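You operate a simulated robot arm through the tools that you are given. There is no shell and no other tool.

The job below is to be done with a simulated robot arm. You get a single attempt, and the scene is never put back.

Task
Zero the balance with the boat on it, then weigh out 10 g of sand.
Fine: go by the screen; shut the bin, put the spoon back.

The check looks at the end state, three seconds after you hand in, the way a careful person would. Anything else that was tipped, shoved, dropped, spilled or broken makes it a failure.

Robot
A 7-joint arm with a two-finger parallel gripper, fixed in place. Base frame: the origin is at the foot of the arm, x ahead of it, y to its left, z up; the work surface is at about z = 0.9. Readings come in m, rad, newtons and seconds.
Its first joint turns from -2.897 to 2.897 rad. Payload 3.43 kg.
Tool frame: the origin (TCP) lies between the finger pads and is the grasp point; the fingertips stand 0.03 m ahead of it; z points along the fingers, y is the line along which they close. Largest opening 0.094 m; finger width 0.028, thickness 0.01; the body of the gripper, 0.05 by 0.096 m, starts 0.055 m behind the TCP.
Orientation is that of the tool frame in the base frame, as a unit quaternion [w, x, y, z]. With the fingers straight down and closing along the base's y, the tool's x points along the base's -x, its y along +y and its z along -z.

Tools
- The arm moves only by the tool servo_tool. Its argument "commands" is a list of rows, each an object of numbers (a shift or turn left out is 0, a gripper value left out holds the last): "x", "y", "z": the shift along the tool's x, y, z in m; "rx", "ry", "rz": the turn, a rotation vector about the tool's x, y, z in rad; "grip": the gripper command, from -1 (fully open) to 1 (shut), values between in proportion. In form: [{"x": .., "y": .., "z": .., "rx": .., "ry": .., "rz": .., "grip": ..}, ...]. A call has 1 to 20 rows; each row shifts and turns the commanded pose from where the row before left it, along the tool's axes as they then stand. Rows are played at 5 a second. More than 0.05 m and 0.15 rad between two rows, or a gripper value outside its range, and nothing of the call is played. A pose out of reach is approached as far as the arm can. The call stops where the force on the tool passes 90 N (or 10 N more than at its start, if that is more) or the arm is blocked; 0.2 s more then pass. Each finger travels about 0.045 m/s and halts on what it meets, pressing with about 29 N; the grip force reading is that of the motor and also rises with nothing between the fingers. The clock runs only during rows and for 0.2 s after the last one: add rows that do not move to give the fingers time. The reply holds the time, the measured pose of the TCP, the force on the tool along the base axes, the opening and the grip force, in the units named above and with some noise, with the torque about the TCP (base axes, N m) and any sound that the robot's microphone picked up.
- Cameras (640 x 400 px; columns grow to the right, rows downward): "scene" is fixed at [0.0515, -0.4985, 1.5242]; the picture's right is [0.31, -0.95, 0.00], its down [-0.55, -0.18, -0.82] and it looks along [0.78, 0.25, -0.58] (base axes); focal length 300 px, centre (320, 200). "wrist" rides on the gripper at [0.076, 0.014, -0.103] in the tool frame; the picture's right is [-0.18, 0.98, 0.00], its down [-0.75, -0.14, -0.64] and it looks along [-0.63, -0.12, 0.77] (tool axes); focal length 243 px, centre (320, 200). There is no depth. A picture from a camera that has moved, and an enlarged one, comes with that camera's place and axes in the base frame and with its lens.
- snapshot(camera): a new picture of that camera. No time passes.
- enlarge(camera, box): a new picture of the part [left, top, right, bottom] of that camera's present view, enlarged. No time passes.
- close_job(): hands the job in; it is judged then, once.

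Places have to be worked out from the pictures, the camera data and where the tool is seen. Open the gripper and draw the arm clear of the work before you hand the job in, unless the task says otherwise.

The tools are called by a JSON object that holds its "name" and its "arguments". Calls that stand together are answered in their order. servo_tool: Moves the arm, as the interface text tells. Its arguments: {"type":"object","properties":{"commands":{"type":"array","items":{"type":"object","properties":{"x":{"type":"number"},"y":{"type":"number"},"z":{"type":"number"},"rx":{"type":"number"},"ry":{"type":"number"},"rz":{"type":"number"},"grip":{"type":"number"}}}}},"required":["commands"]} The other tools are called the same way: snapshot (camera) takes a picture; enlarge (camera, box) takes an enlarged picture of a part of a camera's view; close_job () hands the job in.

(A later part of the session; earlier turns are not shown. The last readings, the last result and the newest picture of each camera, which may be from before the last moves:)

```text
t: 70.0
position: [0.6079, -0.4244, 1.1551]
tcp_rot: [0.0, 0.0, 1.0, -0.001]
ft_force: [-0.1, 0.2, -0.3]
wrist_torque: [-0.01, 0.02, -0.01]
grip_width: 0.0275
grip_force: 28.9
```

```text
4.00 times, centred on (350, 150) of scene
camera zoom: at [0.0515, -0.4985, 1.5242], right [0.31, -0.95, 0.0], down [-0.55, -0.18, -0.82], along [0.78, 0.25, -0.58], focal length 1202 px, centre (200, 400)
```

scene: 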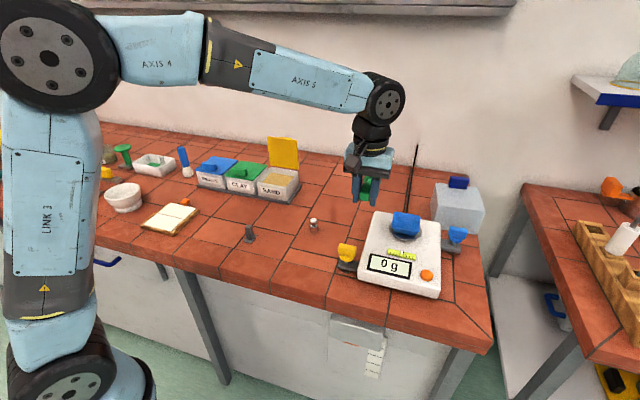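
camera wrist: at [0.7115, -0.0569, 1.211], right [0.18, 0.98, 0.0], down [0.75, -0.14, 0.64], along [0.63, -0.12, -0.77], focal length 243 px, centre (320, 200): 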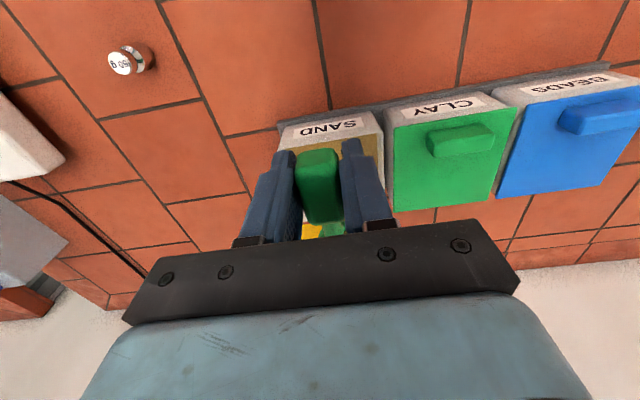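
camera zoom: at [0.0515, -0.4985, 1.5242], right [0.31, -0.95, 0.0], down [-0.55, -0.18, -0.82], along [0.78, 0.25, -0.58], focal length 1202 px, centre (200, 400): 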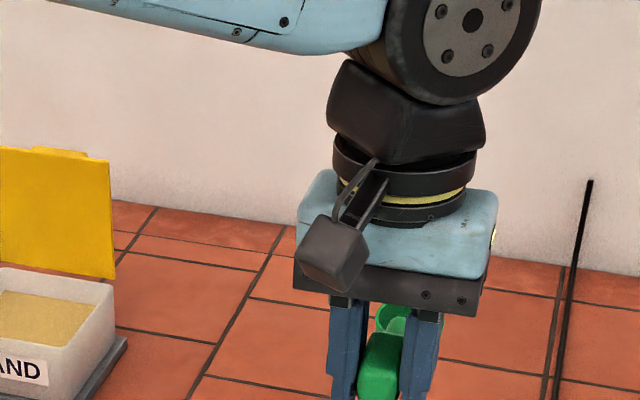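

All is as expected and the screen still reads 0 g. I'll move over to the boat's line (y ≈ -0.527) and lower to pour height.

{"name": "servo_tool", "arguments": {"commands": [{"y": -0.03}, {"y": -0.03}, {"y": -0.03}, {"y": -0.0125}, {}, {"z": 0.03}, {"z": 0.03}, {"z": 0.015}, {}, {}]}}

{"name": "enlarge", "arguments": {"camera": "scene", "box": [340, 150, 480, 300]}}

{"name": "snapshot", "arguments": {"camera": "wrist"}}

```text
t: 72.2
position: [0.6055, -0.5272, 1.0785]
tcp_rot: [-0.001, 0.0, 1.0, 0.0]
ft_force: [0.0, 0.0, -1.0]
wrist_torque: [-0.02, 0.03, -0.01]
grip_width: 0.0274
grip_force: 29.1
```

```text
2.67 times, centred on (410, 225) of scene
camera zoom: at [0.0515, -0.4985, 1.5242], right [0.31, -0.95, 0.0], down [-0.55, -0.18, -0.82], along [0.78, 0.25, -0.58], focal length 802 px, centre (80, 133)
```

zoom: 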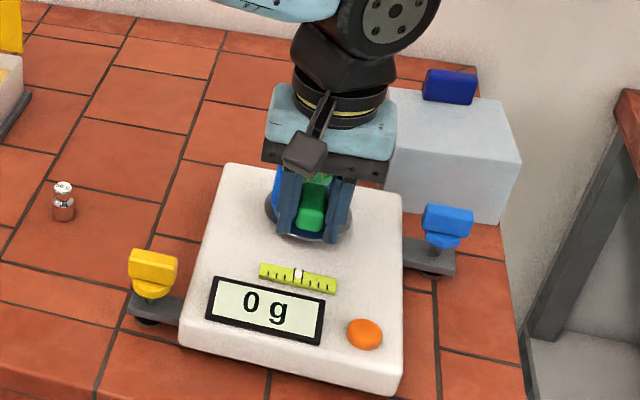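

```text
taken
camera wrist: at [0.5295, -0.5123, 1.1821], right [0.18, 0.98, 0.0], down [0.75, -0.14, 0.64], along [0.63, -0.12, -0.77], focal length 243 px, centre (320, 200)
```

wrist: 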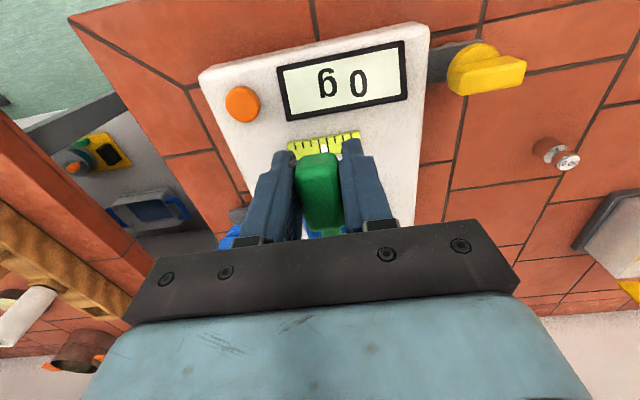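

The display is visible from both cameras and the bowl is over the boat. I'll start pitching the spoon tip-down about its lip, first to 0.3 rad.

{"name": "servo_tool", "arguments": {"commands": [{"x": -0.0052, "z": -0.0118, "ry": 0.1}, {"x": -0.0052, "z": -0.0118, "ry": 0.1}, {"x": -0.0052, "z": -0.0118, "ry": 0.1}, {}, {}]}}

{"name": "enlarge", "arguments": {"camera": "scene", "box": [360, 160, 460, 290]}}

```text
t: 73.4
position: [0.6246, -0.528, 1.1118]
tcp_rot: [-0.15, 0.001, 0.989, 0.0]
ft_force: [-0.3, -0.2, -1.1]
wrist_torque: [0.01, 0.04, -0.02]
grip_width: 0.0274
grip_force: 29.0
```

```text
3.08 times, centred on (410, 225) of scene
camera zoom: at [0.0515, -0.4985, 1.5242], right [0.31, -0.95, 0.0], down [-0.55, -0.18, -0.82], along [0.78, 0.25, -0.58], focal length 925 px, centre (43, 123)
```

zoom: 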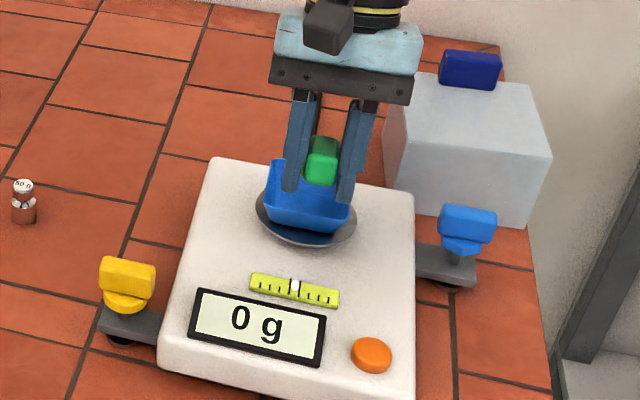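

Still 0 g. I'll continue tilting to about 0.6 rad in small steps.

{"name": "servo_tool", "arguments": {"commands": [{"x": -0.0052, "z": -0.0118, "ry": 0.1}, {"x": -0.0052, "z": -0.0118, "ry": 0.1}, {}, {}]}}

{"name": "enlarge", "arguments": {"camera": "scene", "box": [360, 160, 460, 290]}}

```text
t: 74.4
position: [0.6444, -0.5288, 1.1302]
tcp_rot: [-0.247, 0.0, 0.969, 0.0]
ft_force: [0.7, 0.9, -0.8]
wrist_torque: [0.03, 0.01, 0.0]
grip_width: 0.0274
grip_force: 29.3
```

```text
3.08 times, centred on (410, 225) of scene
camera zoom: at [0.0515, -0.4985, 1.5242], right [0.31, -0.95, 0.0], down [-0.55, -0.18, -0.82], along [0.78, 0.25, -0.58], focal length 925 px, centre (43, 123)
```

zoom: 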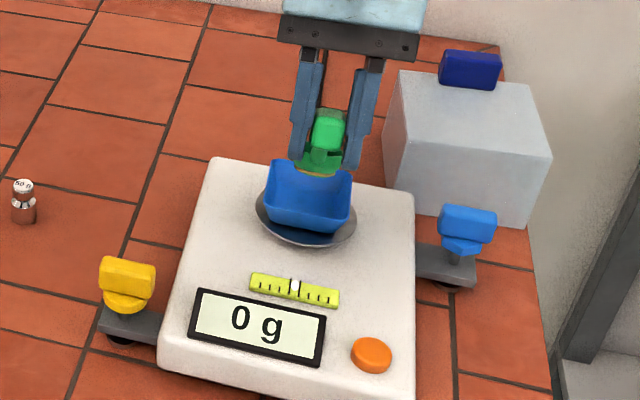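

{"name": "servo_tool", "arguments": {"commands": [{"x": -0.0026, "z": -0.0059, "ry": 0.05}, {"x": -0.0026, "z": -0.0059, "ry": 0.05}, {}, {}]}}

{"name": "enlarge", "arguments": {"camera": "scene", "box": [360, 160, 460, 290]}}

{"name": "enlarge", "arguments": {"camera": "scene", "box": [390, 185, 440, 245]}}

```text
t: 75.4
position: [0.6545, -0.5283, 1.1366]
tcp_rot: [-0.296, 0.0, 0.955, 0.0]
ft_force: [-1.1, 0.5, -0.6]
wrist_torque: [-0.02, 0.04, -0.04]
grip_width: 0.0274
grip_force: 29.1
```

```text
3.08 times, centred on (410, 225) of scene
camera zoom: at [0.0515, -0.4985, 1.5242], right [0.31, -0.95, 0.0], down [-0.55, -0.18, -0.82], along [0.78, 0.25, -0.58], focal length 925 px, centre (43, 123)
```

zoom: 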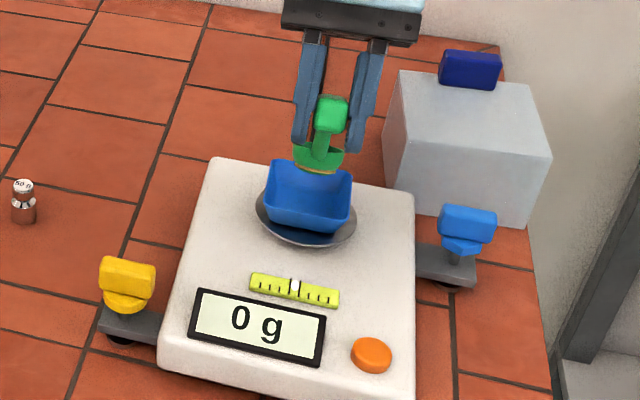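

```text
6.67 times, centred on (415, 215) of scene
camera zoom: at [0.0515, -0.4985, 1.5242], right [0.31, -0.95, 0.0], down [-0.55, -0.18, -0.82], along [0.78, 0.25, -0.58], focal length 2004 px, centre (-313, 100)
```

zoom: 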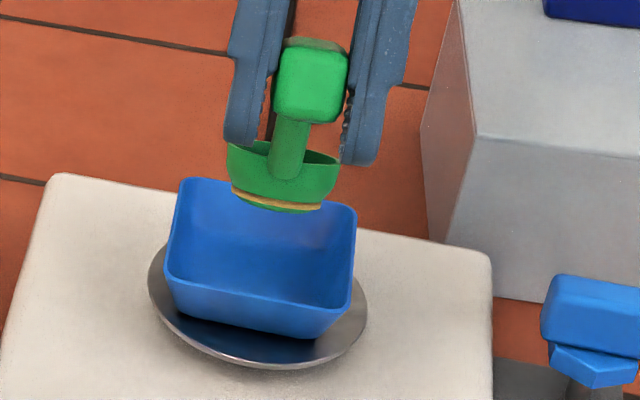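

The bowl's lip is over the boat's middle, as computed. I'll keep tilting in small steps.

{"name": "servo_tool", "arguments": {"commands": [{"x": -0.0026, "z": -0.0059, "ry": 0.05}, {"x": -0.0026, "z": -0.0059, "ry": 0.05}, {}, {}]}}

{"name": "enlarge", "arguments": {"camera": "scene", "box": [370, 170, 450, 290]}}

```text
t: 76.4
position: [0.6649, -0.5282, 1.1424]
tcp_rot: [-0.343, 0.0, 0.939, 0.0]
ft_force: [-0.1, 0.7, 0.9]
wrist_torque: [0.02, 0.0, 0.04]
grip_width: 0.0275
grip_force: 28.9
```

```text
3.33 times, centred on (410, 230) of scene
camera zoom: at [0.0515, -0.4985, 1.5242], right [0.31, -0.95, 0.0], down [-0.55, -0.18, -0.82], along [0.78, 0.25, -0.58], focal length 1002 px, centre (20, 100)
```

zoom: 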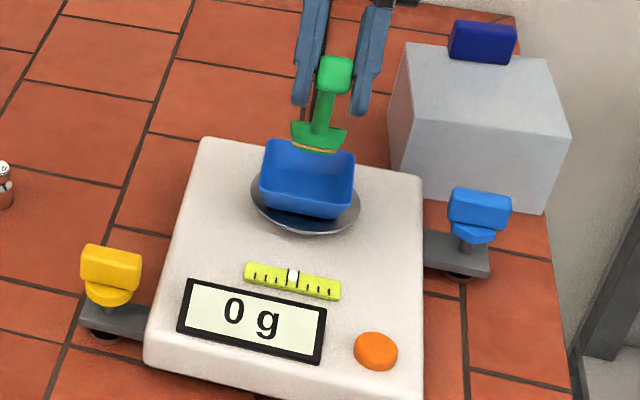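

{"name": "servo_tool", "arguments": {"commands": [{"x": -0.0026, "z": -0.0059, "ry": 0.05}, {"x": -0.0026, "z": -0.0059, "ry": 0.05}, {}, {}]}}

{"name": "enlarge", "arguments": {"camera": "scene", "box": [370, 170, 450, 290]}}

```text
t: 77.4
position: [0.6763, -0.5285, 1.1492]
tcp_rot: [-0.389, 0.0, 0.921, -0.001]
ft_force: [0.0, -0.4, -0.2]
wrist_torque: [0.0, 0.0, -0.02]
grip_width: 0.0276
grip_force: 29.1
```

```text
3.33 times, centred on (410, 230) of scene
camera zoom: at [0.0515, -0.4985, 1.5242], right [0.31, -0.95, 0.0], down [-0.55, -0.18, -0.82], along [0.78, 0.25, -0.58], focal length 1002 px, centre (20, 100)
```

zoom: 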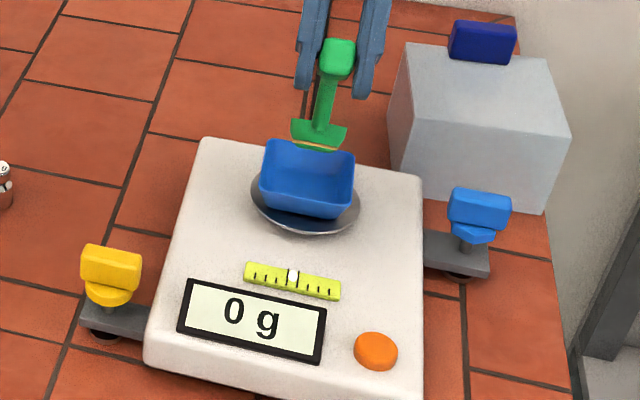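

Still 0 g. I'll tilt on, to about 0.9 and then 1.0 rad.

{"name": "servo_tool", "arguments": {"commands": [{"x": -0.0026, "z": -0.0059, "ry": 0.05}, {"x": -0.0026, "z": -0.0059, "ry": 0.05}, {}, {}]}}

{"name": "enlarge", "arguments": {"camera": "scene", "box": [370, 170, 450, 290]}}

{"name": "enlarge", "arguments": {"camera": "scene", "box": [390, 175, 440, 225]}}

```text
t: 78.4
position: [0.677, -0.528, 1.1497]
tcp_rot: [-0.389, 0.0, 0.921, -0.001]
ft_force: [-0.1, -0.4, -0.8]
wrist_torque: [0.03, 0.01, 0.0]
grip_width: 0.0274
grip_force: 29.9
out of reach, approached as far as the arm can: row 1, 2
```

```text
3.33 times, centred on (410, 230) of scene
camera zoom: at [0.0515, -0.4985, 1.5242], right [0.31, -0.95, 0.0], down [-0.55, -0.18, -0.82], along [0.78, 0.25, -0.58], focal length 1002 px, centre (20, 100)
```

zoom: 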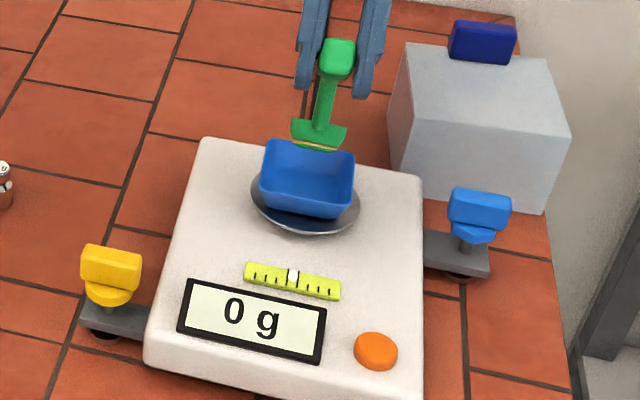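

```text
8.00 times, centred on (415, 200) of scene
camera zoom: at [0.0515, -0.4985, 1.5242], right [0.31, -0.95, 0.0], down [-0.55, -0.18, -0.82], along [0.78, 0.25, -0.58], focal length 2404 px, centre (-440, 200)
```

zoom: 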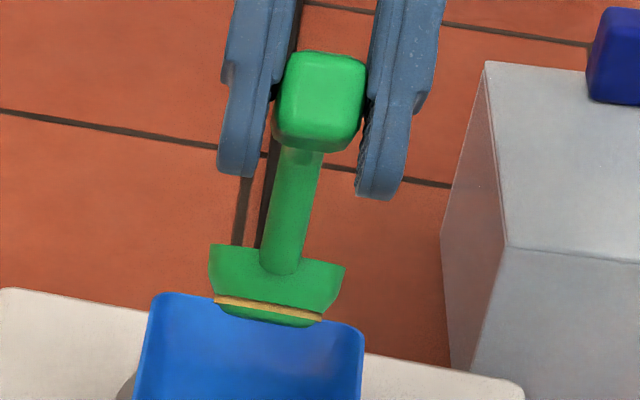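

The arm hits its reach limit pitching forward at about 0.8 rad with no sand released. I'll pitch back to level about the lip, and then pour sideways by rolling about the spoon's axis, leaning the wrist toward +y.

{"name": "servo_tool", "arguments": {"commands": [{"x": 0.0052, "z": 0.0118, "ry": -0.1}, {"x": 0.0052, "z": 0.0118, "ry": -0.1}, {"x": 0.0052, "z": 0.0118, "ry": -0.1}, {"x": 0.0052, "z": 0.0118, "ry": -0.1}, {"x": 0.0052, "z": 0.0118, "ry": -0.1}, {"x": 0.0052, "z": 0.0118, "ry": -0.1}, {"x": 0.0052, "z": 0.0118, "ry": -0.1}, {}, {}]}}

{"name": "enlarge", "arguments": {"camera": "scene", "box": [360, 160, 460, 290]}}

```text
t: 80.4
position: [0.606, -0.5284, 1.0988]
tcp_rot: [-0.075, 0.0, 0.997, 0.0]
ft_force: [0.5, 0.5, 0.3]
wrist_torque: [0.0, 0.02, 0.02]
grip_width: 0.0277
grip_force: 28.9
```

```text
3.08 times, centred on (410, 225) of scene
camera zoom: at [0.0515, -0.4985, 1.5242], right [0.31, -0.95, 0.0], down [-0.55, -0.18, -0.82], along [0.78, 0.25, -0.58], focal length 925 px, centre (43, 123)
```

zoom: 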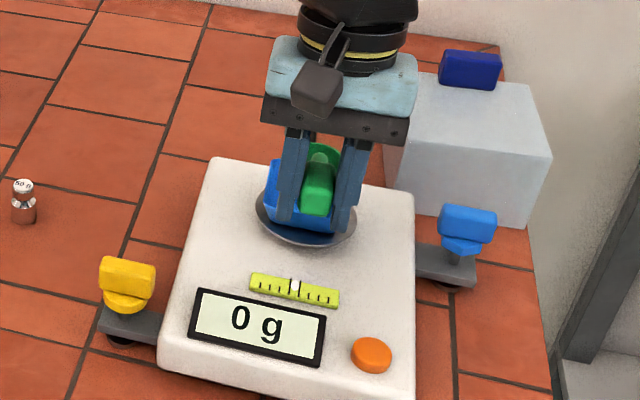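

Still 0 g, at 0.15 rad pitch. I'll shift the bowl so its +y lip is over the boat's centre, and roll about the spoon axis by 0.3 rad as a first check.

{"name": "servo_tool", "arguments": {"commands": [{"x": -0.019, "y": -0.01, "z": 0.0016}, {"x": -0.019, "y": -0.01, "z": 0.0016}, {"y": 0.0046, "z": -0.00215, "rx": 0.1}, {"y": 0.0046, "z": -0.00215, "rx": 0.1}, {"y": 0.0046, "z": -0.00215, "rx": 0.1}, {}, {}]}}

{"name": "enlarge", "arguments": {"camera": "scene", "box": [350, 140, 470, 290]}}

{"name": "snapshot", "arguments": {"camera": "wrist"}}

```text
t: 82.0
position: [0.6413, -0.5352, 1.0939]
tcp_rot: [-0.074, -0.011, 0.986, -0.15]
ft_force: [-0.7, -0.2, -0.7]
wrist_torque: [-0.03, 0.03, 0.01]
grip_width: 0.0273
grip_force: 29.3
```

```text
2.67 times, centred on (410, 215) of scene
camera zoom: at [0.0515, -0.4985, 1.5242], right [0.31, -0.95, 0.0], down [-0.55, -0.18, -0.82], along [0.78, 0.25, -0.58], focal length 802 px, centre (80, 160)
```

zoom: 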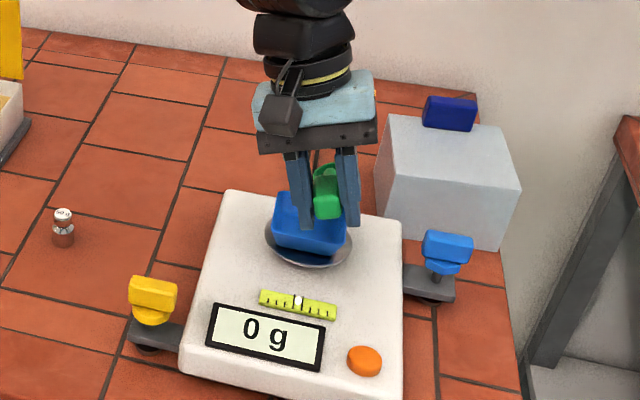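

```text
taken
camera wrist: at [0.5807, -0.4899, 1.1996], right [0.14, 0.94, -0.32], down [0.84, 0.06, 0.54], along [0.52, -0.34, -0.78], focal length 243 px, centre (320, 200)
```

wrist: 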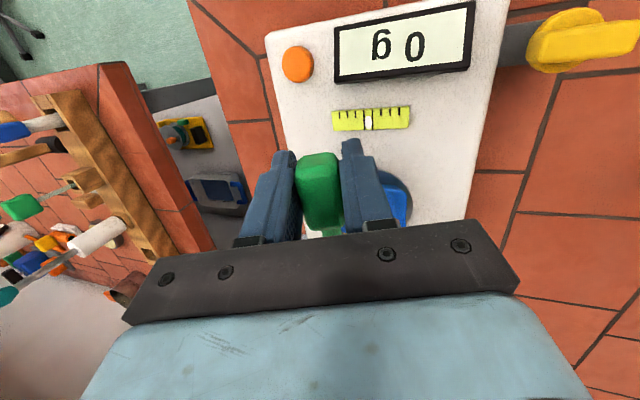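

The roll goes the intended way. I'll continue in steps and watch the screen.

{"name": "servo_tool", "arguments": {"commands": [{"y": 0.0046, "z": -0.00215, "rx": 0.1}, {"y": 0.0046, "z": -0.00215, "rx": 0.1}, {"y": 0.0046, "z": -0.00215, "rx": 0.1}, {"y": 0.0046, "z": -0.00215, "rx": 0.1}, {}, {}]}}

{"name": "enlarge", "arguments": {"camera": "scene", "box": [350, 140, 470, 290]}}

```text
t: 83.4
position: [0.642, -0.5137, 1.0941]
tcp_rot: [-0.07, -0.026, 0.936, -0.343]
ft_force: [0.0, 0.4, 0.3]
wrist_torque: [0.05, 0.03, 0.03]
grip_width: 0.0273
grip_force: 29.1
```

```text
2.67 times, centred on (410, 215) of scene
camera zoom: at [0.0515, -0.4985, 1.5242], right [0.31, -0.95, 0.0], down [-0.55, -0.18, -0.82], along [0.78, 0.25, -0.58], focal length 802 px, centre (80, 160)
```

zoom: 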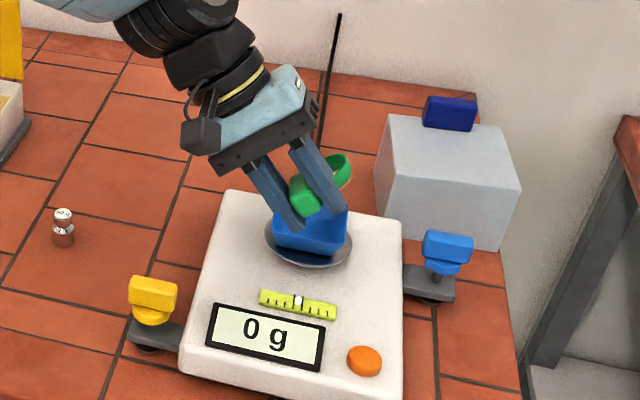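

The bowl is where I computed, with the spoon slipped about 0.13 rad tip-up in the grip. I'll keep rolling.

{"name": "servo_tool", "arguments": {"commands": [{"y": 0.0046, "z": -0.00215, "rx": 0.1}, {"y": 0.0046, "z": -0.00215, "rx": 0.1}, {}, {}, {}]}}

{"name": "enlarge", "arguments": {"camera": "scene", "box": [350, 140, 470, 290]}}

{"name": "enlarge", "arguments": {"camera": "scene", "box": [385, 180, 445, 230]}}

```text
t: 84.6
position: [0.6413, -0.5058, 1.0906]
tcp_rot: [-0.068, -0.033, 0.898, -0.434]
ft_force: [0.2, 0.4, -0.8]
wrist_torque: [-0.02, 0.01, 0.01]
grip_width: 0.0276
grip_force: 29.3
```

```text
2.67 times, centred on (410, 215) of scene
camera zoom: at [0.0515, -0.4985, 1.5242], right [0.31, -0.95, 0.0], down [-0.55, -0.18, -0.82], along [0.78, 0.25, -0.58], focal length 802 px, centre (80, 160)
```

zoom: 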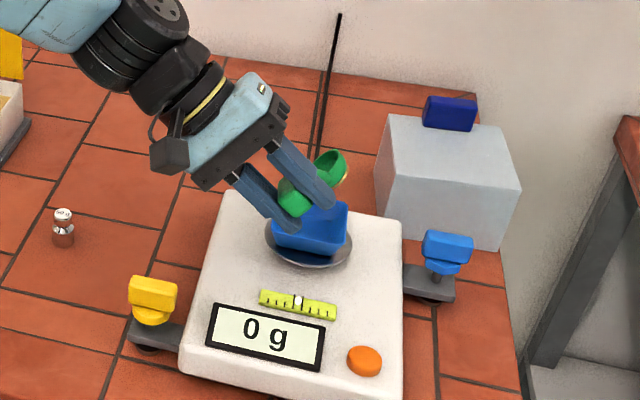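

```text
8.00 times, centred on (415, 205) of scene
camera zoom: at [0.0515, -0.4985, 1.5242], right [0.31, -0.95, 0.0], down [-0.55, -0.18, -0.82], along [0.78, 0.25, -0.58], focal length 2404 px, centre (-440, 160)
```

zoom: 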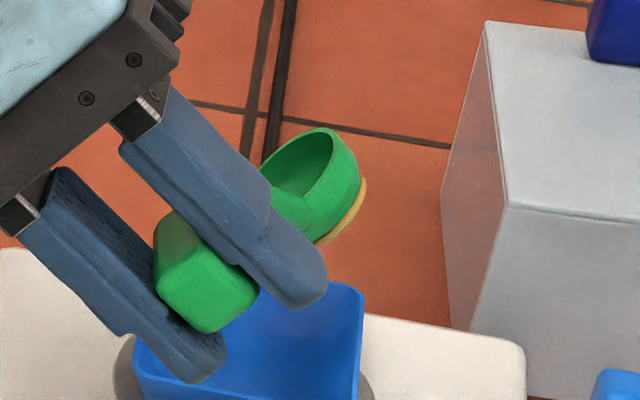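

Nothing has poured at about 52° of roll. I'll continue in 0.1 rad steps, pausing to read the screen.

{"name": "servo_tool", "arguments": {"commands": [{"y": 0.0046, "z": -0.00215, "rx": 0.1}, {}, {}, {}]}}

{"name": "enlarge", "arguments": {"camera": "scene", "box": [350, 140, 470, 290]}}

```text
t: 85.6
position: [0.6413, -0.4989, 1.0889]
tcp_rot: [-0.067, -0.036, 0.875, -0.478]
ft_force: [-0.6, -0.8, -0.5]
wrist_torque: [0.02, 0.06, 0.02]
grip_width: 0.0272
grip_force: 28.9
```

```text
2.67 times, centred on (410, 215) of scene
camera zoom: at [0.0515, -0.4985, 1.5242], right [0.31, -0.95, 0.0], down [-0.55, -0.18, -0.82], along [0.78, 0.25, -0.58], focal length 802 px, centre (80, 160)
```

zoom: 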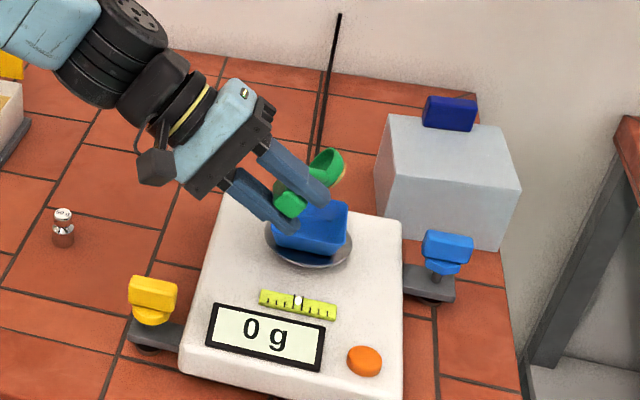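

{"name": "servo_tool", "arguments": {"commands": [{"y": 0.0046, "z": -0.00215, "rx": 0.1}, {}, {}, {}]}}

{"name": "enlarge", "arguments": {"camera": "scene", "box": [350, 140, 470, 290]}}

```text
t: 86.6
position: [0.6409, -0.4946, 1.0852]
tcp_rot: [-0.064, -0.039, 0.85, -0.522]
ft_force: [0.8, 0.1, -1.2]
wrist_torque: [0.04, 0.01, 0.02]
grip_width: 0.0274
grip_force: 28.8
```

```text
2.67 times, centred on (410, 215) of scene
camera zoom: at [0.0515, -0.4985, 1.5242], right [0.31, -0.95, 0.0], down [-0.55, -0.18, -0.82], along [0.78, 0.25, -0.58], focal length 802 px, centre (80, 160)
```

zoom: 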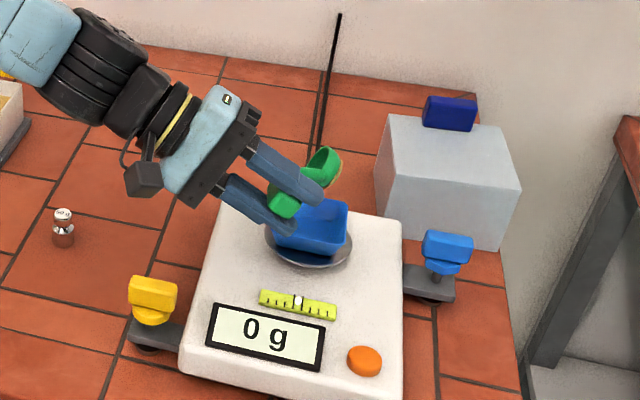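

{"name": "enlarge", "arguments": {"camera": "scene", "box": [385, 185, 430, 225]}}

{"name": "enlarge", "arguments": {"camera": "wrist", "box": [240, 120, 420, 260]}}

```text
10.00 times, centred on (408, 205) of scene
camera zoom: at [0.0515, -0.4985, 1.5242], right [0.31, -0.95, 0.0], down [-0.55, -0.18, -0.82], along [0.78, 0.25, -0.58], focal length 3006 px, centre (-555, 150)
```

zoom: 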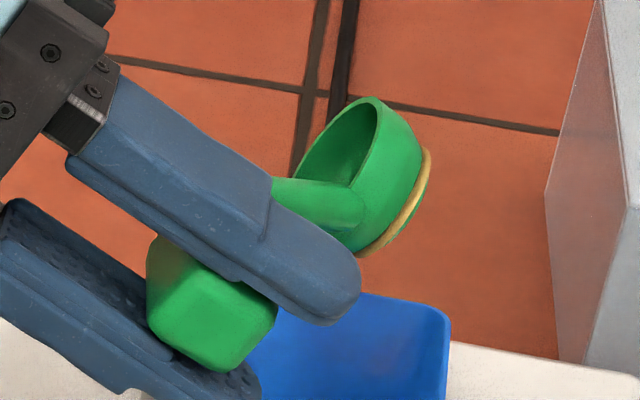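

```text
2.86 times, centred on (330, 190) of wrist
camera zoom: at [0.57, -0.397, 1.1318], right [0.05, 0.45, -0.89], down [0.81, 0.51, 0.3], along [0.59, -0.74, -0.33], focal length 693 px, centre (291, 229)
```

zoom: 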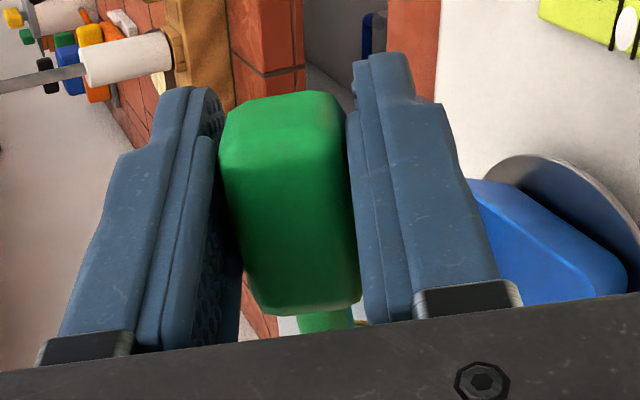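

Sand still shows in the bowl, so it needs more tilt. I'll continue rolling.

{"name": "servo_tool", "arguments": {"commands": [{"y": 0.0046, "z": -0.00215, "rx": 0.1}, {}, {}]}}

{"name": "enlarge", "arguments": {"camera": "scene", "box": [350, 140, 470, 290]}}

```text
t: 87.4
position: [0.6406, -0.4915, 1.0824]
tcp_rot: [-0.061, -0.041, 0.823, -0.564]
ft_force: [-1.6, -1.0, 0.3]
wrist_torque: [-0.02, 0.05, 0.01]
grip_width: 0.0277
grip_force: 29.2
```

```text
2.67 times, centred on (410, 215) of scene
camera zoom: at [0.0515, -0.4985, 1.5242], right [0.31, -0.95, 0.0], down [-0.55, -0.18, -0.82], along [0.78, 0.25, -0.58], focal length 802 px, centre (80, 160)
```

zoom: 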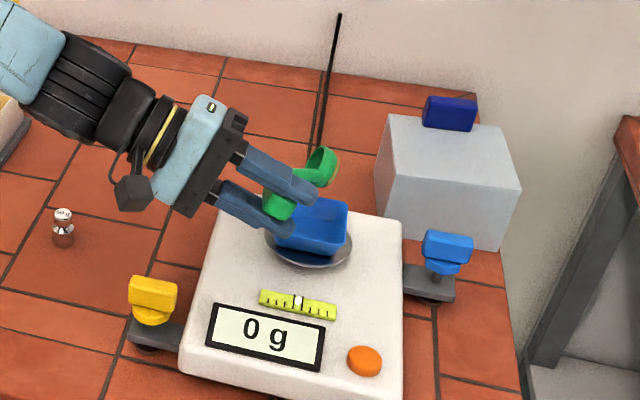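

{"name": "servo_tool", "arguments": {"commands": [{"y": 0.0046, "z": -0.00215, "rx": 0.1}, {}, {}]}}

{"name": "enlarge", "arguments": {"camera": "scene", "box": [350, 140, 470, 290]}}

```text
t: 88.2
position: [0.6409, -0.4874, 1.0783]
tcp_rot: [-0.059, -0.045, 0.794, -0.604]
ft_force: [-0.1, -0.5, -0.2]
wrist_torque: [0.02, 0.01, 0.02]
grip_width: 0.0273
grip_force: 29.2
```

```text
2.67 times, centred on (410, 215) of scene
camera zoom: at [0.0515, -0.4985, 1.5242], right [0.31, -0.95, 0.0], down [-0.55, -0.18, -0.82], along [0.78, 0.25, -0.58], focal length 802 px, centre (80, 160)
```

zoom: 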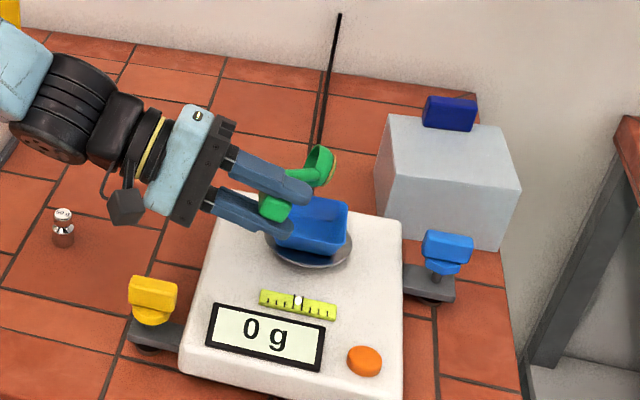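

{"name": "servo_tool", "arguments": {"commands": [{"y": 0.0046, "z": -0.00215, "rx": 0.1}, {}, {}]}}

{"name": "enlarge", "arguments": {"camera": "scene", "box": [350, 140, 470, 290]}}

```text
t: 89.0
position: [0.6398, -0.4847, 1.0753]
tcp_rot: [-0.058, -0.048, 0.762, -0.643]
ft_force: [1.2, 0.1, -0.4]
wrist_torque: [-0.01, -0.02, 0.0]
grip_width: 0.0274
grip_force: 28.5
```

```text
2.67 times, centred on (410, 215) of scene
camera zoom: at [0.0515, -0.4985, 1.5242], right [0.31, -0.95, 0.0], down [-0.55, -0.18, -0.82], along [0.78, 0.25, -0.58], focal length 802 px, centre (80, 160)
```

zoom: 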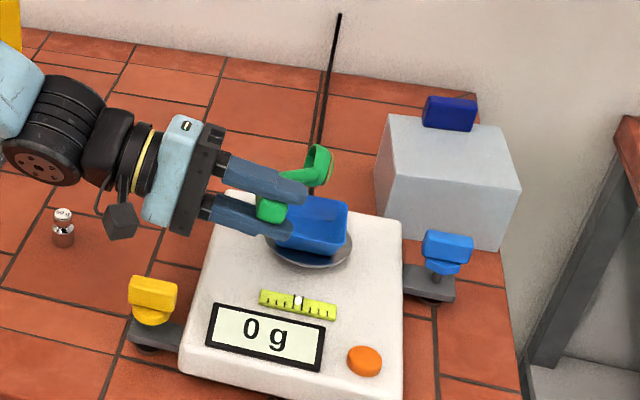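

{"name": "servo_tool", "arguments": {"commands": [{"y": 0.0046, "z": -0.00215, "rx": 0.1}, {}, {}]}}

{"name": "enlarge", "arguments": {"camera": "scene", "box": [350, 140, 470, 290]}}

{"name": "enlarge", "arguments": {"camera": "scene", "box": [385, 180, 430, 240]}}

```text
t: 89.8
position: [0.6388, -0.4838, 1.0722]
tcp_rot: [-0.056, -0.051, 0.729, -0.681]
ft_force: [-0.2, -0.5, -0.4]
wrist_torque: [-0.02, 0.04, -0.02]
grip_width: 0.0275
grip_force: 29.3
```

```text
2.67 times, centred on (410, 215) of scene
camera zoom: at [0.0515, -0.4985, 1.5242], right [0.31, -0.95, 0.0], down [-0.55, -0.18, -0.82], along [0.78, 0.25, -0.58], focal length 802 px, centre (80, 160)
```

zoom: 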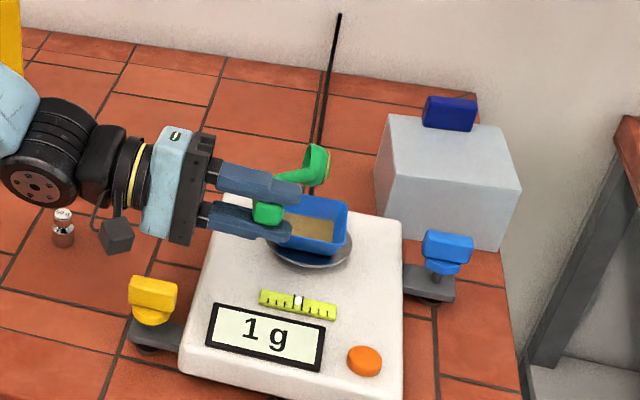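

```text
6.67 times, centred on (408, 210) of scene
camera zoom: at [0.0515, -0.4985, 1.5242], right [0.31, -0.95, 0.0], down [-0.55, -0.18, -0.82], along [0.78, 0.25, -0.58], focal length 2004 px, centre (-263, 133)
```

zoom: 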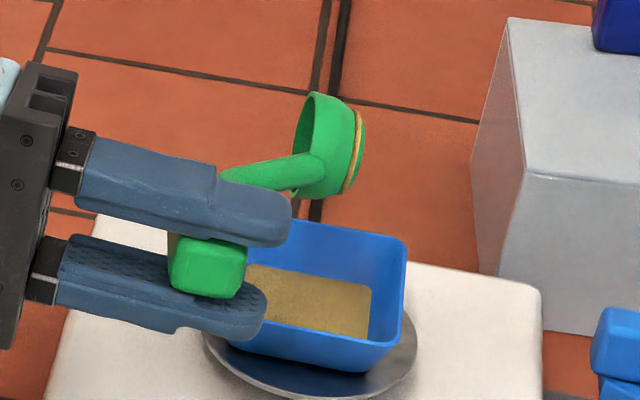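

Pouring has started and the screen shows 1 g. I'll hold here and see whether it keeps flowing.

{"name": "servo_tool", "arguments": {"commands": [{}, {}]}}

{"name": "enlarge", "arguments": {"camera": "scene", "box": [350, 170, 470, 290]}}

```text
t: 90.4
position: [0.6405, -0.4831, 1.0718]
tcp_rot: [-0.054, -0.052, 0.729, -0.68]
ft_force: [0.1, -0.2, -0.1]
wrist_torque: [0.04, 0.04, 0.02]
grip_width: 0.0276
grip_force: 29.1
```

```text
3.33 times, centred on (410, 230) of scene
camera zoom: at [0.0515, -0.4985, 1.5242], right [0.31, -0.95, 0.0], down [-0.55, -0.18, -0.82], along [0.78, 0.25, -0.58], focal length 1002 px, centre (20, 100)
```

zoom: 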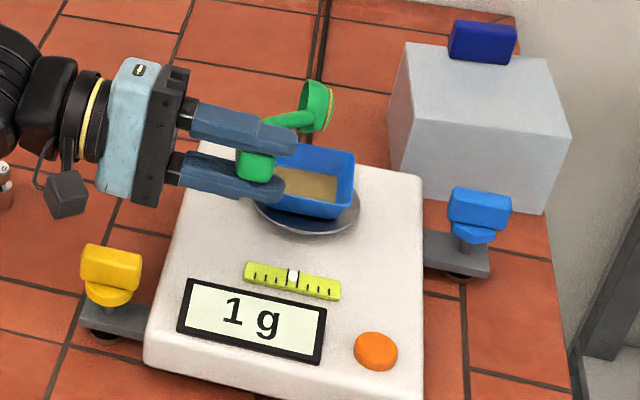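

The flow stopped at 1 g, so the amount depends on tilt. I'll add tilt in 0.05 rad steps.

{"name": "servo_tool", "arguments": {"commands": [{"y": 0.0023, "z": -0.0011, "rx": 0.05}, {}, {}]}}

{"name": "enlarge", "arguments": {"camera": "scene", "box": [350, 170, 470, 290]}}

```text
t: 91.2
position: [0.6393, -0.4807, 1.0694]
tcp_rot: [-0.053, -0.053, 0.713, -0.697]
ft_force: [-0.6, -0.3, -0.1]
wrist_torque: [0.0, 0.06, -0.01]
grip_width: 0.0277
grip_force: 28.8
```

```text
3.33 times, centred on (410, 230) of scene
camera zoom: at [0.0515, -0.4985, 1.5242], right [0.31, -0.95, 0.0], down [-0.55, -0.18, -0.82], along [0.78, 0.25, -0.58], focal length 1002 px, centre (20, 100)
```

zoom: 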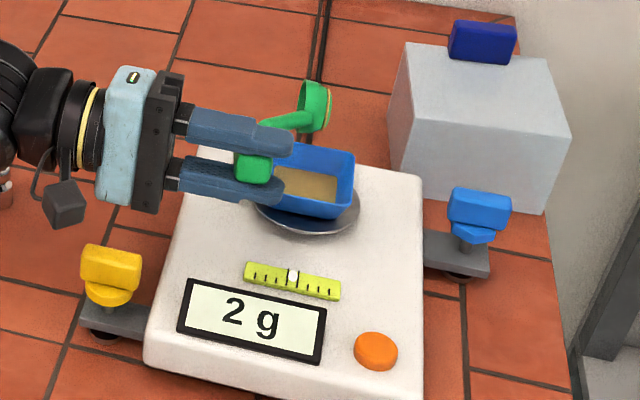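

It now reads 2 g, so this is well controlled. I'll continue in 0.05 rad steps.

{"name": "servo_tool", "arguments": {"commands": [{"y": 0.0023, "z": -0.0011, "rx": 0.05}, {}, {}]}}

{"name": "enlarge", "arguments": {"camera": "scene", "box": [350, 170, 470, 290]}}

```text
t: 92.0
position: [0.6388, -0.4797, 1.0665]
tcp_rot: [0.052, 0.053, -0.695, 0.715]
ft_force: [0.0, -0.4, -0.2]
wrist_torque: [0.0, 0.0, 0.01]
grip_width: 0.0273
grip_force: 29.3
```

```text
3.33 times, centred on (410, 230) of scene
camera zoom: at [0.0515, -0.4985, 1.5242], right [0.31, -0.95, 0.0], down [-0.55, -0.18, -0.82], along [0.78, 0.25, -0.58], focal length 1002 px, centre (20, 100)
```

zoom: 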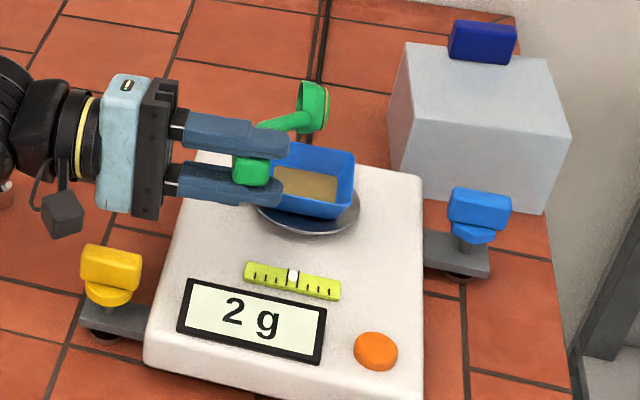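

{"name": "servo_tool", "arguments": {"commands": [{"y": 0.0023, "z": -0.0011, "rx": 0.05}, {}, {"y": 0.0023, "z": -0.0011, "rx": 0.05}, {}]}}

{"name": "enlarge", "arguments": {"camera": "scene", "box": [350, 170, 470, 290]}}

{"name": "snapshot", "arguments": {"camera": "scene"}}

```text
t: 93.0
position: [0.6375, -0.4781, 1.0631]
tcp_rot: [0.05, 0.057, -0.658, 0.75]
ft_force: [-0.3, 0.1, -0.3]
wrist_torque: [0.01, 0.02, 0.0]
grip_width: 0.0274
grip_force: 29.0
```

```text
3.33 times, centred on (410, 230) of scene
camera zoom: at [0.0515, -0.4985, 1.5242], right [0.31, -0.95, 0.0], down [-0.55, -0.18, -0.82], along [0.78, 0.25, -0.58], focal length 1002 px, centre (20, 100)
```

zoom: 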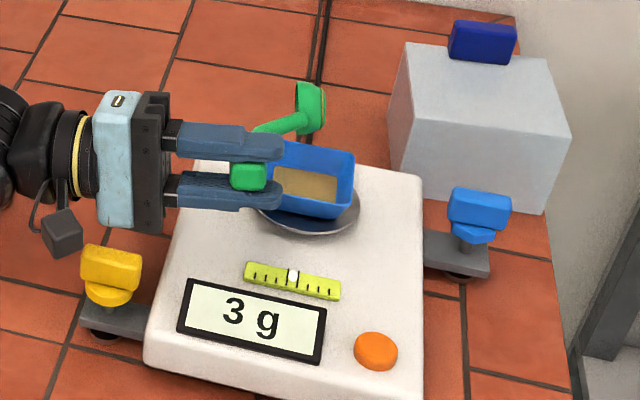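

```text
taken
```

scene: 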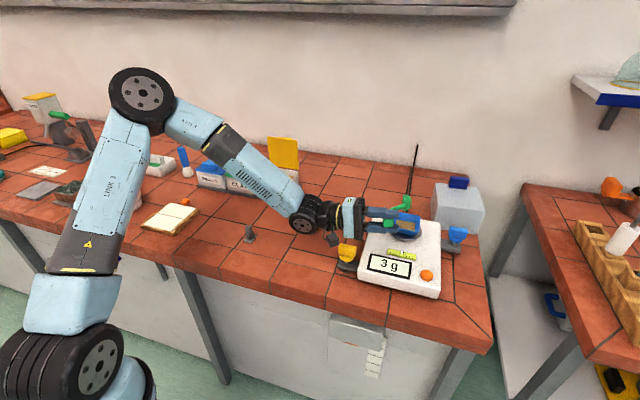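

It reads 3 g. To protect the items under the wrist I'll raise about 2.5 cm, then continue rolling to empty the bowl.

{"name": "servo_tool", "arguments": {"commands": [{"y": -0.0248, "z": 0.003}, {"y": 0.0023, "z": -0.0011, "rx": 0.05}, {"y": 0.0023, "z": -0.0011, "rx": 0.05}, {}, {}]}}

{"name": "enlarge", "arguments": {"camera": "scene", "box": [350, 170, 470, 290]}}

```text
t: 94.2
position: [0.6408, -0.4748, 1.0821]
tcp_rot: [0.046, 0.059, -0.62, 0.781]
ft_force: [-0.5, -0.8, -1.2]
wrist_torque: [0.0, -0.01, 0.01]
grip_width: 0.0276
grip_force: 28.7
```

```text
3.33 times, centred on (410, 230) of scene
camera zoom: at [0.0515, -0.4985, 1.5242], right [0.31, -0.95, 0.0], down [-0.55, -0.18, -0.82], along [0.78, 0.25, -0.58], focal length 1002 px, centre (20, 100)
```

zoom: 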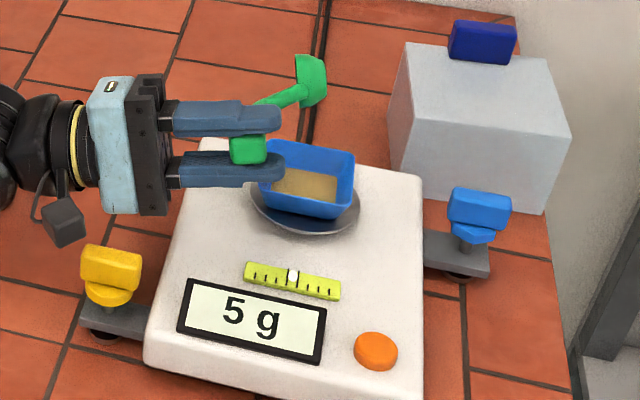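

It reads 5 g and the sand disc in the bowl seems to be gone. I'll check the bowl and surroundings close up.

{"name": "enlarge", "arguments": {"camera": "scene", "box": [390, 180, 430, 240]}}

{"name": "enlarge", "arguments": {"camera": "scene", "box": [340, 190, 440, 290]}}

```text
6.67 times, centred on (410, 210) of scene
camera zoom: at [0.0515, -0.4985, 1.5242], right [0.31, -0.95, 0.0], down [-0.55, -0.18, -0.82], along [0.78, 0.25, -0.58], focal length 2004 px, centre (-280, 133)
```

zoom: 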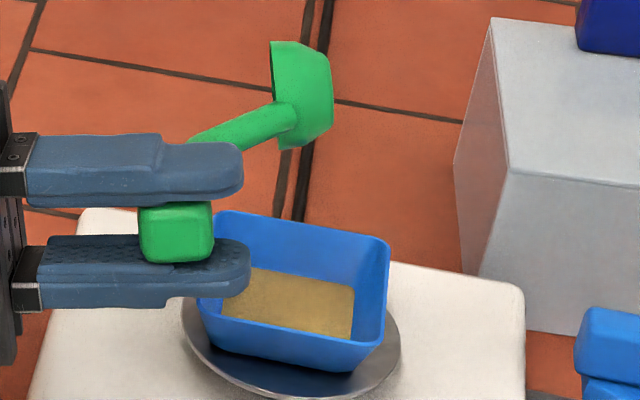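

```text
4.00 times, centred on (390, 240) of scene
camera zoom: at [0.0515, -0.4985, 1.5242], right [0.31, -0.95, 0.0], down [-0.55, -0.18, -0.82], along [0.78, 0.25, -0.58], focal length 1202 px, centre (40, 40)
```

zoom: 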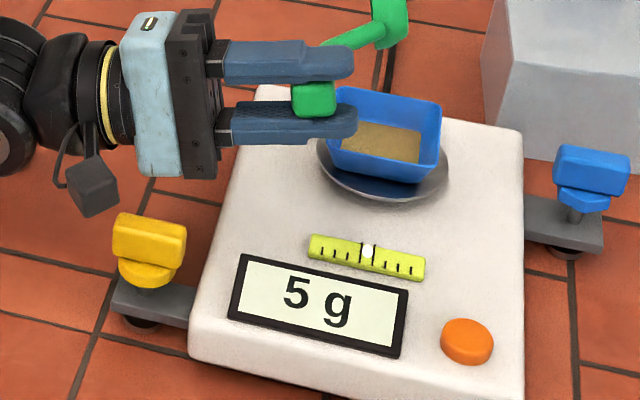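

About 5 g delivered and the bowl is empty. I'll quickly check the level gauge, then roll back and go for a second scoop.

{"name": "enlarge", "arguments": {"camera": "scene", "box": [410, 245, 455, 275]}}

{"name": "enlarge", "arguments": {"camera": "scene", "box": [380, 240, 425, 270]}}

```text
13.33 times, centred on (432, 260) of scene
camera zoom: at [0.0515, -0.4985, 1.5242], right [0.31, -0.95, 0.0], down [-0.55, -0.18, -0.82], along [0.78, 0.25, -0.58], focal length 4007 px, centre (-1180, -600)
```

zoom: 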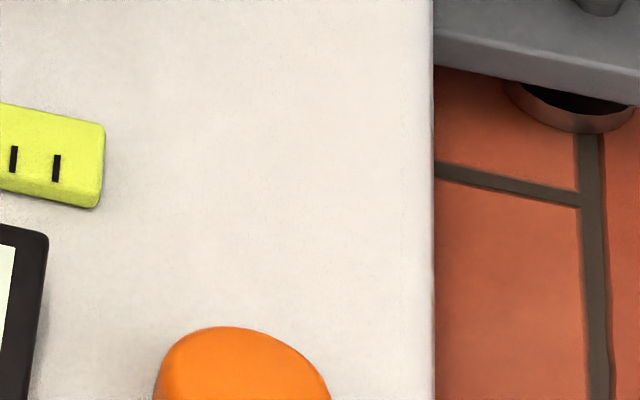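

```text
13.33 times, centred on (402, 255) of scene
camera zoom: at [0.0515, -0.4985, 1.5242], right [0.31, -0.95, 0.0], down [-0.55, -0.18, -0.82], along [0.78, 0.25, -0.58], focal length 4007 px, centre (-780, -533)
```

zoom: 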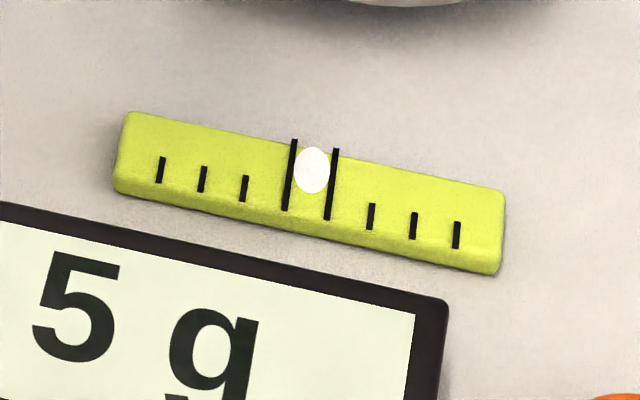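

The gauge is centred. I'll unroll the spoon back upright about the lip.

{"name": "servo_tool", "arguments": {"commands": [{"y": -0.0046, "z": 0.00215, "rx": -0.1}, {"y": -0.0046, "z": 0.00215, "rx": -0.1}, {"y": -0.0046, "z": 0.00215, "rx": -0.1}, {"y": -0.0046, "z": 0.00215, "rx": -0.1}, {"y": -0.0046, "z": 0.00215, "rx": -0.1}, {"y": -0.0046, "z": 0.00215, "rx": -0.1}, {"y": -0.0046, "z": 0.00215, "rx": -0.1}, {"y": -0.0046, "z": 0.00215, "rx": -0.1}, {"y": -0.0046, "z": 0.00215, "rx": -0.1}, {"y": -0.0046, "z": 0.00215, "rx": -0.1}, {"y": -0.0046, "z": 0.00215, "rx": -0.1}, {"y": -0.0046, "z": 0.00215, "rx": -0.1}, {"y": -0.0046, "z": 0.00215, "rx": -0.1}, {"y": -0.0046, "z": 0.00215, "rx": -0.1}, {"y": -0.0046, "z": 0.00215, "rx": -0.1}, {"y": -0.0046, "z": 0.00215, "rx": -0.1}, {"y": -0.0046, "z": 0.00215, "rx": -0.1}, {"y": -0.0046, "z": 0.00215, "rx": -0.1}, {"z": -0.03}, {}]}}

{"name": "snapshot", "arguments": {"camera": "scene"}}

{"name": "enlarge", "arguments": {"camera": "scene", "box": [350, 150, 470, 290]}}

```text
t: 98.4
position: [0.6499, -0.5447, 1.1511]
tcp_rot: [-0.074, 0.001, 0.997, 0.0]
ft_force: [0.9, 0.1, -0.5]
wrist_torque: [-0.03, -0.02, -0.02]
grip_width: 0.0276
grip_force: 29.1
```

```text
taken
```

scene: 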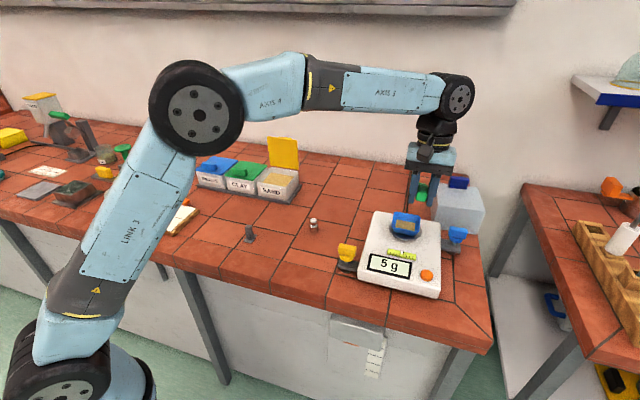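

```text
2.86 times, centred on (410, 220) of scene
camera zoom: at [0.0515, -0.4985, 1.5242], right [0.31, -0.95, 0.0], down [-0.55, -0.18, -0.82], along [0.78, 0.25, -0.58], focal length 859 px, centre (63, 143)
```

zoom: 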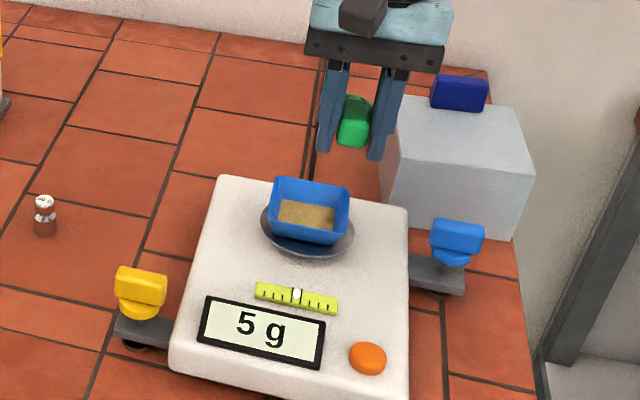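

Screen steady at 5 g. I'll head back to the bin, keeping the 0.15 rad pitch, which leaves the slipped spoon about level.

{"name": "servo_tool", "arguments": {"commands": [{"y": 0.03}, {"y": 0.037}, {"y": 0.037}, {"y": 0.037}, {"y": 0.037}, {"y": 0.037}, {"y": 0.037}, {"y": 0.037}, {"y": 0.037}, {"y": 0.037}, {"y": 0.037}, {"y": 0.037}, {"y": 0.036}, {}, {"x": -0.0359, "z": 0.0048}, {"x": -0.0359, "z": 0.0048}, {"x": -0.0359, "z": 0.0048}, {"x": -0.0359, "z": 0.0048}, {}]}}

{"name": "enlarge", "arguments": {"camera": "scene", "box": [225, 110, 325, 205]}}

{"name": "snapshot", "arguments": {"camera": "wrist"}}

```text
t: 102.4
position: [0.7906, -0.072, 1.1097]
tcp_rot: [-0.075, 0.0, 0.997, 0.0]
ft_force: [-0.5, -0.4, 0.4]
wrist_torque: [0.02, 0.03, 0.01]
grip_width: 0.0273
grip_force: 28.7
```

```text
4.21 times, centred on (275, 158) of scene
camera zoom: at [0.0515, -0.4985, 1.5242], right [0.31, -0.95, 0.0], down [-0.55, -0.18, -0.82], along [0.78, 0.25, -0.58], focal length 1266 px, centre (510, 379)
```

zoom: 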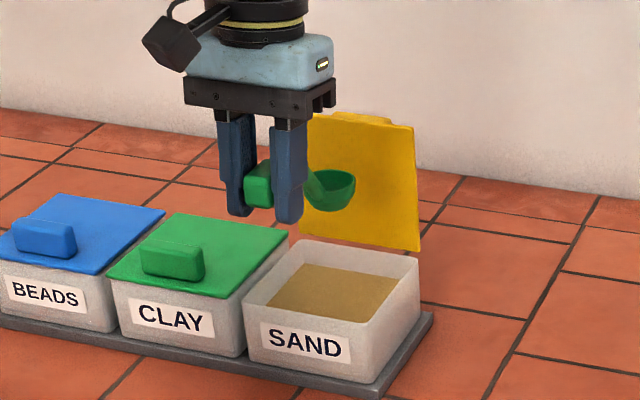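

```text
taken
camera wrist: at [0.7294, -0.0574, 1.2241], right [0.18, 0.98, -0.03], down [0.84, -0.14, 0.52], along [0.51, -0.12, -0.85], focal length 243 px, centre (320, 200)
```

wrist: 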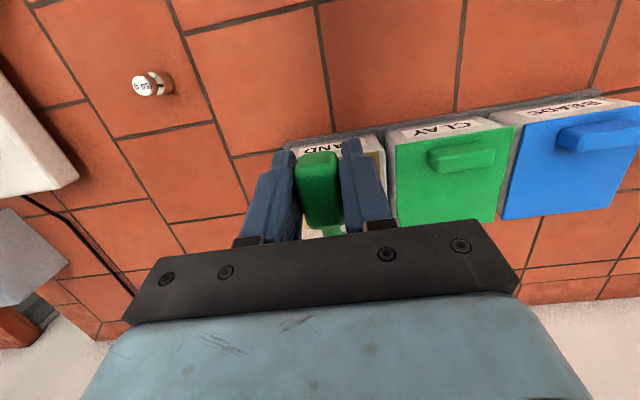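

The bowl is level and over the sand. Second scoop: tilt a further 0.3 rad, lower and dip.

{"name": "servo_tool", "arguments": {"commands": [{"ry": 0.1}, {"ry": 0.1}, {"ry": 0.1}, {"x": -0.0107, "z": 0.0222}, {"x": -0.0107, "z": 0.0222}, {"x": -0.0107, "z": 0.0222}, {}, {"x": -0.0065, "z": 0.0072}, {"x": -0.0065, "z": 0.0072}, {"x": -0.0065, "z": 0.0072}, {}]}}

{"name": "enlarge", "arguments": {"camera": "scene", "box": [225, 130, 315, 205]}}

```text
t: 104.8
position: [0.799, -0.0702, 1.0089]
tcp_rot: [-0.222, 0.0, 0.975, 0.0]
ft_force: [-1.3, 0.0, 7.6]
wrist_torque: [-0.01, -0.69, 0.01]
grip_width: 0.0274
grip_force: 28.8
```

```text
5.33 times, centred on (270, 168) of scene
camera zoom: at [0.0515, -0.4985, 1.5242], right [0.31, -0.95, 0.0], down [-0.55, -0.18, -0.82], along [0.78, 0.25, -0.58], focal length 1603 px, centre (587, 373)
```

zoom: 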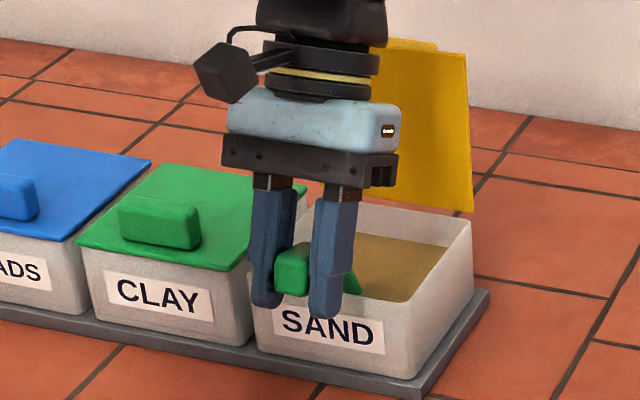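

Forces are modest, so I'll go 8 mm deeper before leveling.

{"name": "servo_tool", "arguments": {"commands": [{"x": -0.0017, "z": 0.0036}, {"x": -0.0017, "z": 0.0036}, {}]}}

```text
t: 105.6
position: [0.7986, -0.0708, 1.0013]
tcp_rot: [-0.222, 0.0, 0.975, 0.0]
ft_force: [-2.3, 0.8, 10.7]
wrist_torque: [0.04, -0.84, 0.03]
grip_width: 0.0276
grip_force: 28.8
```

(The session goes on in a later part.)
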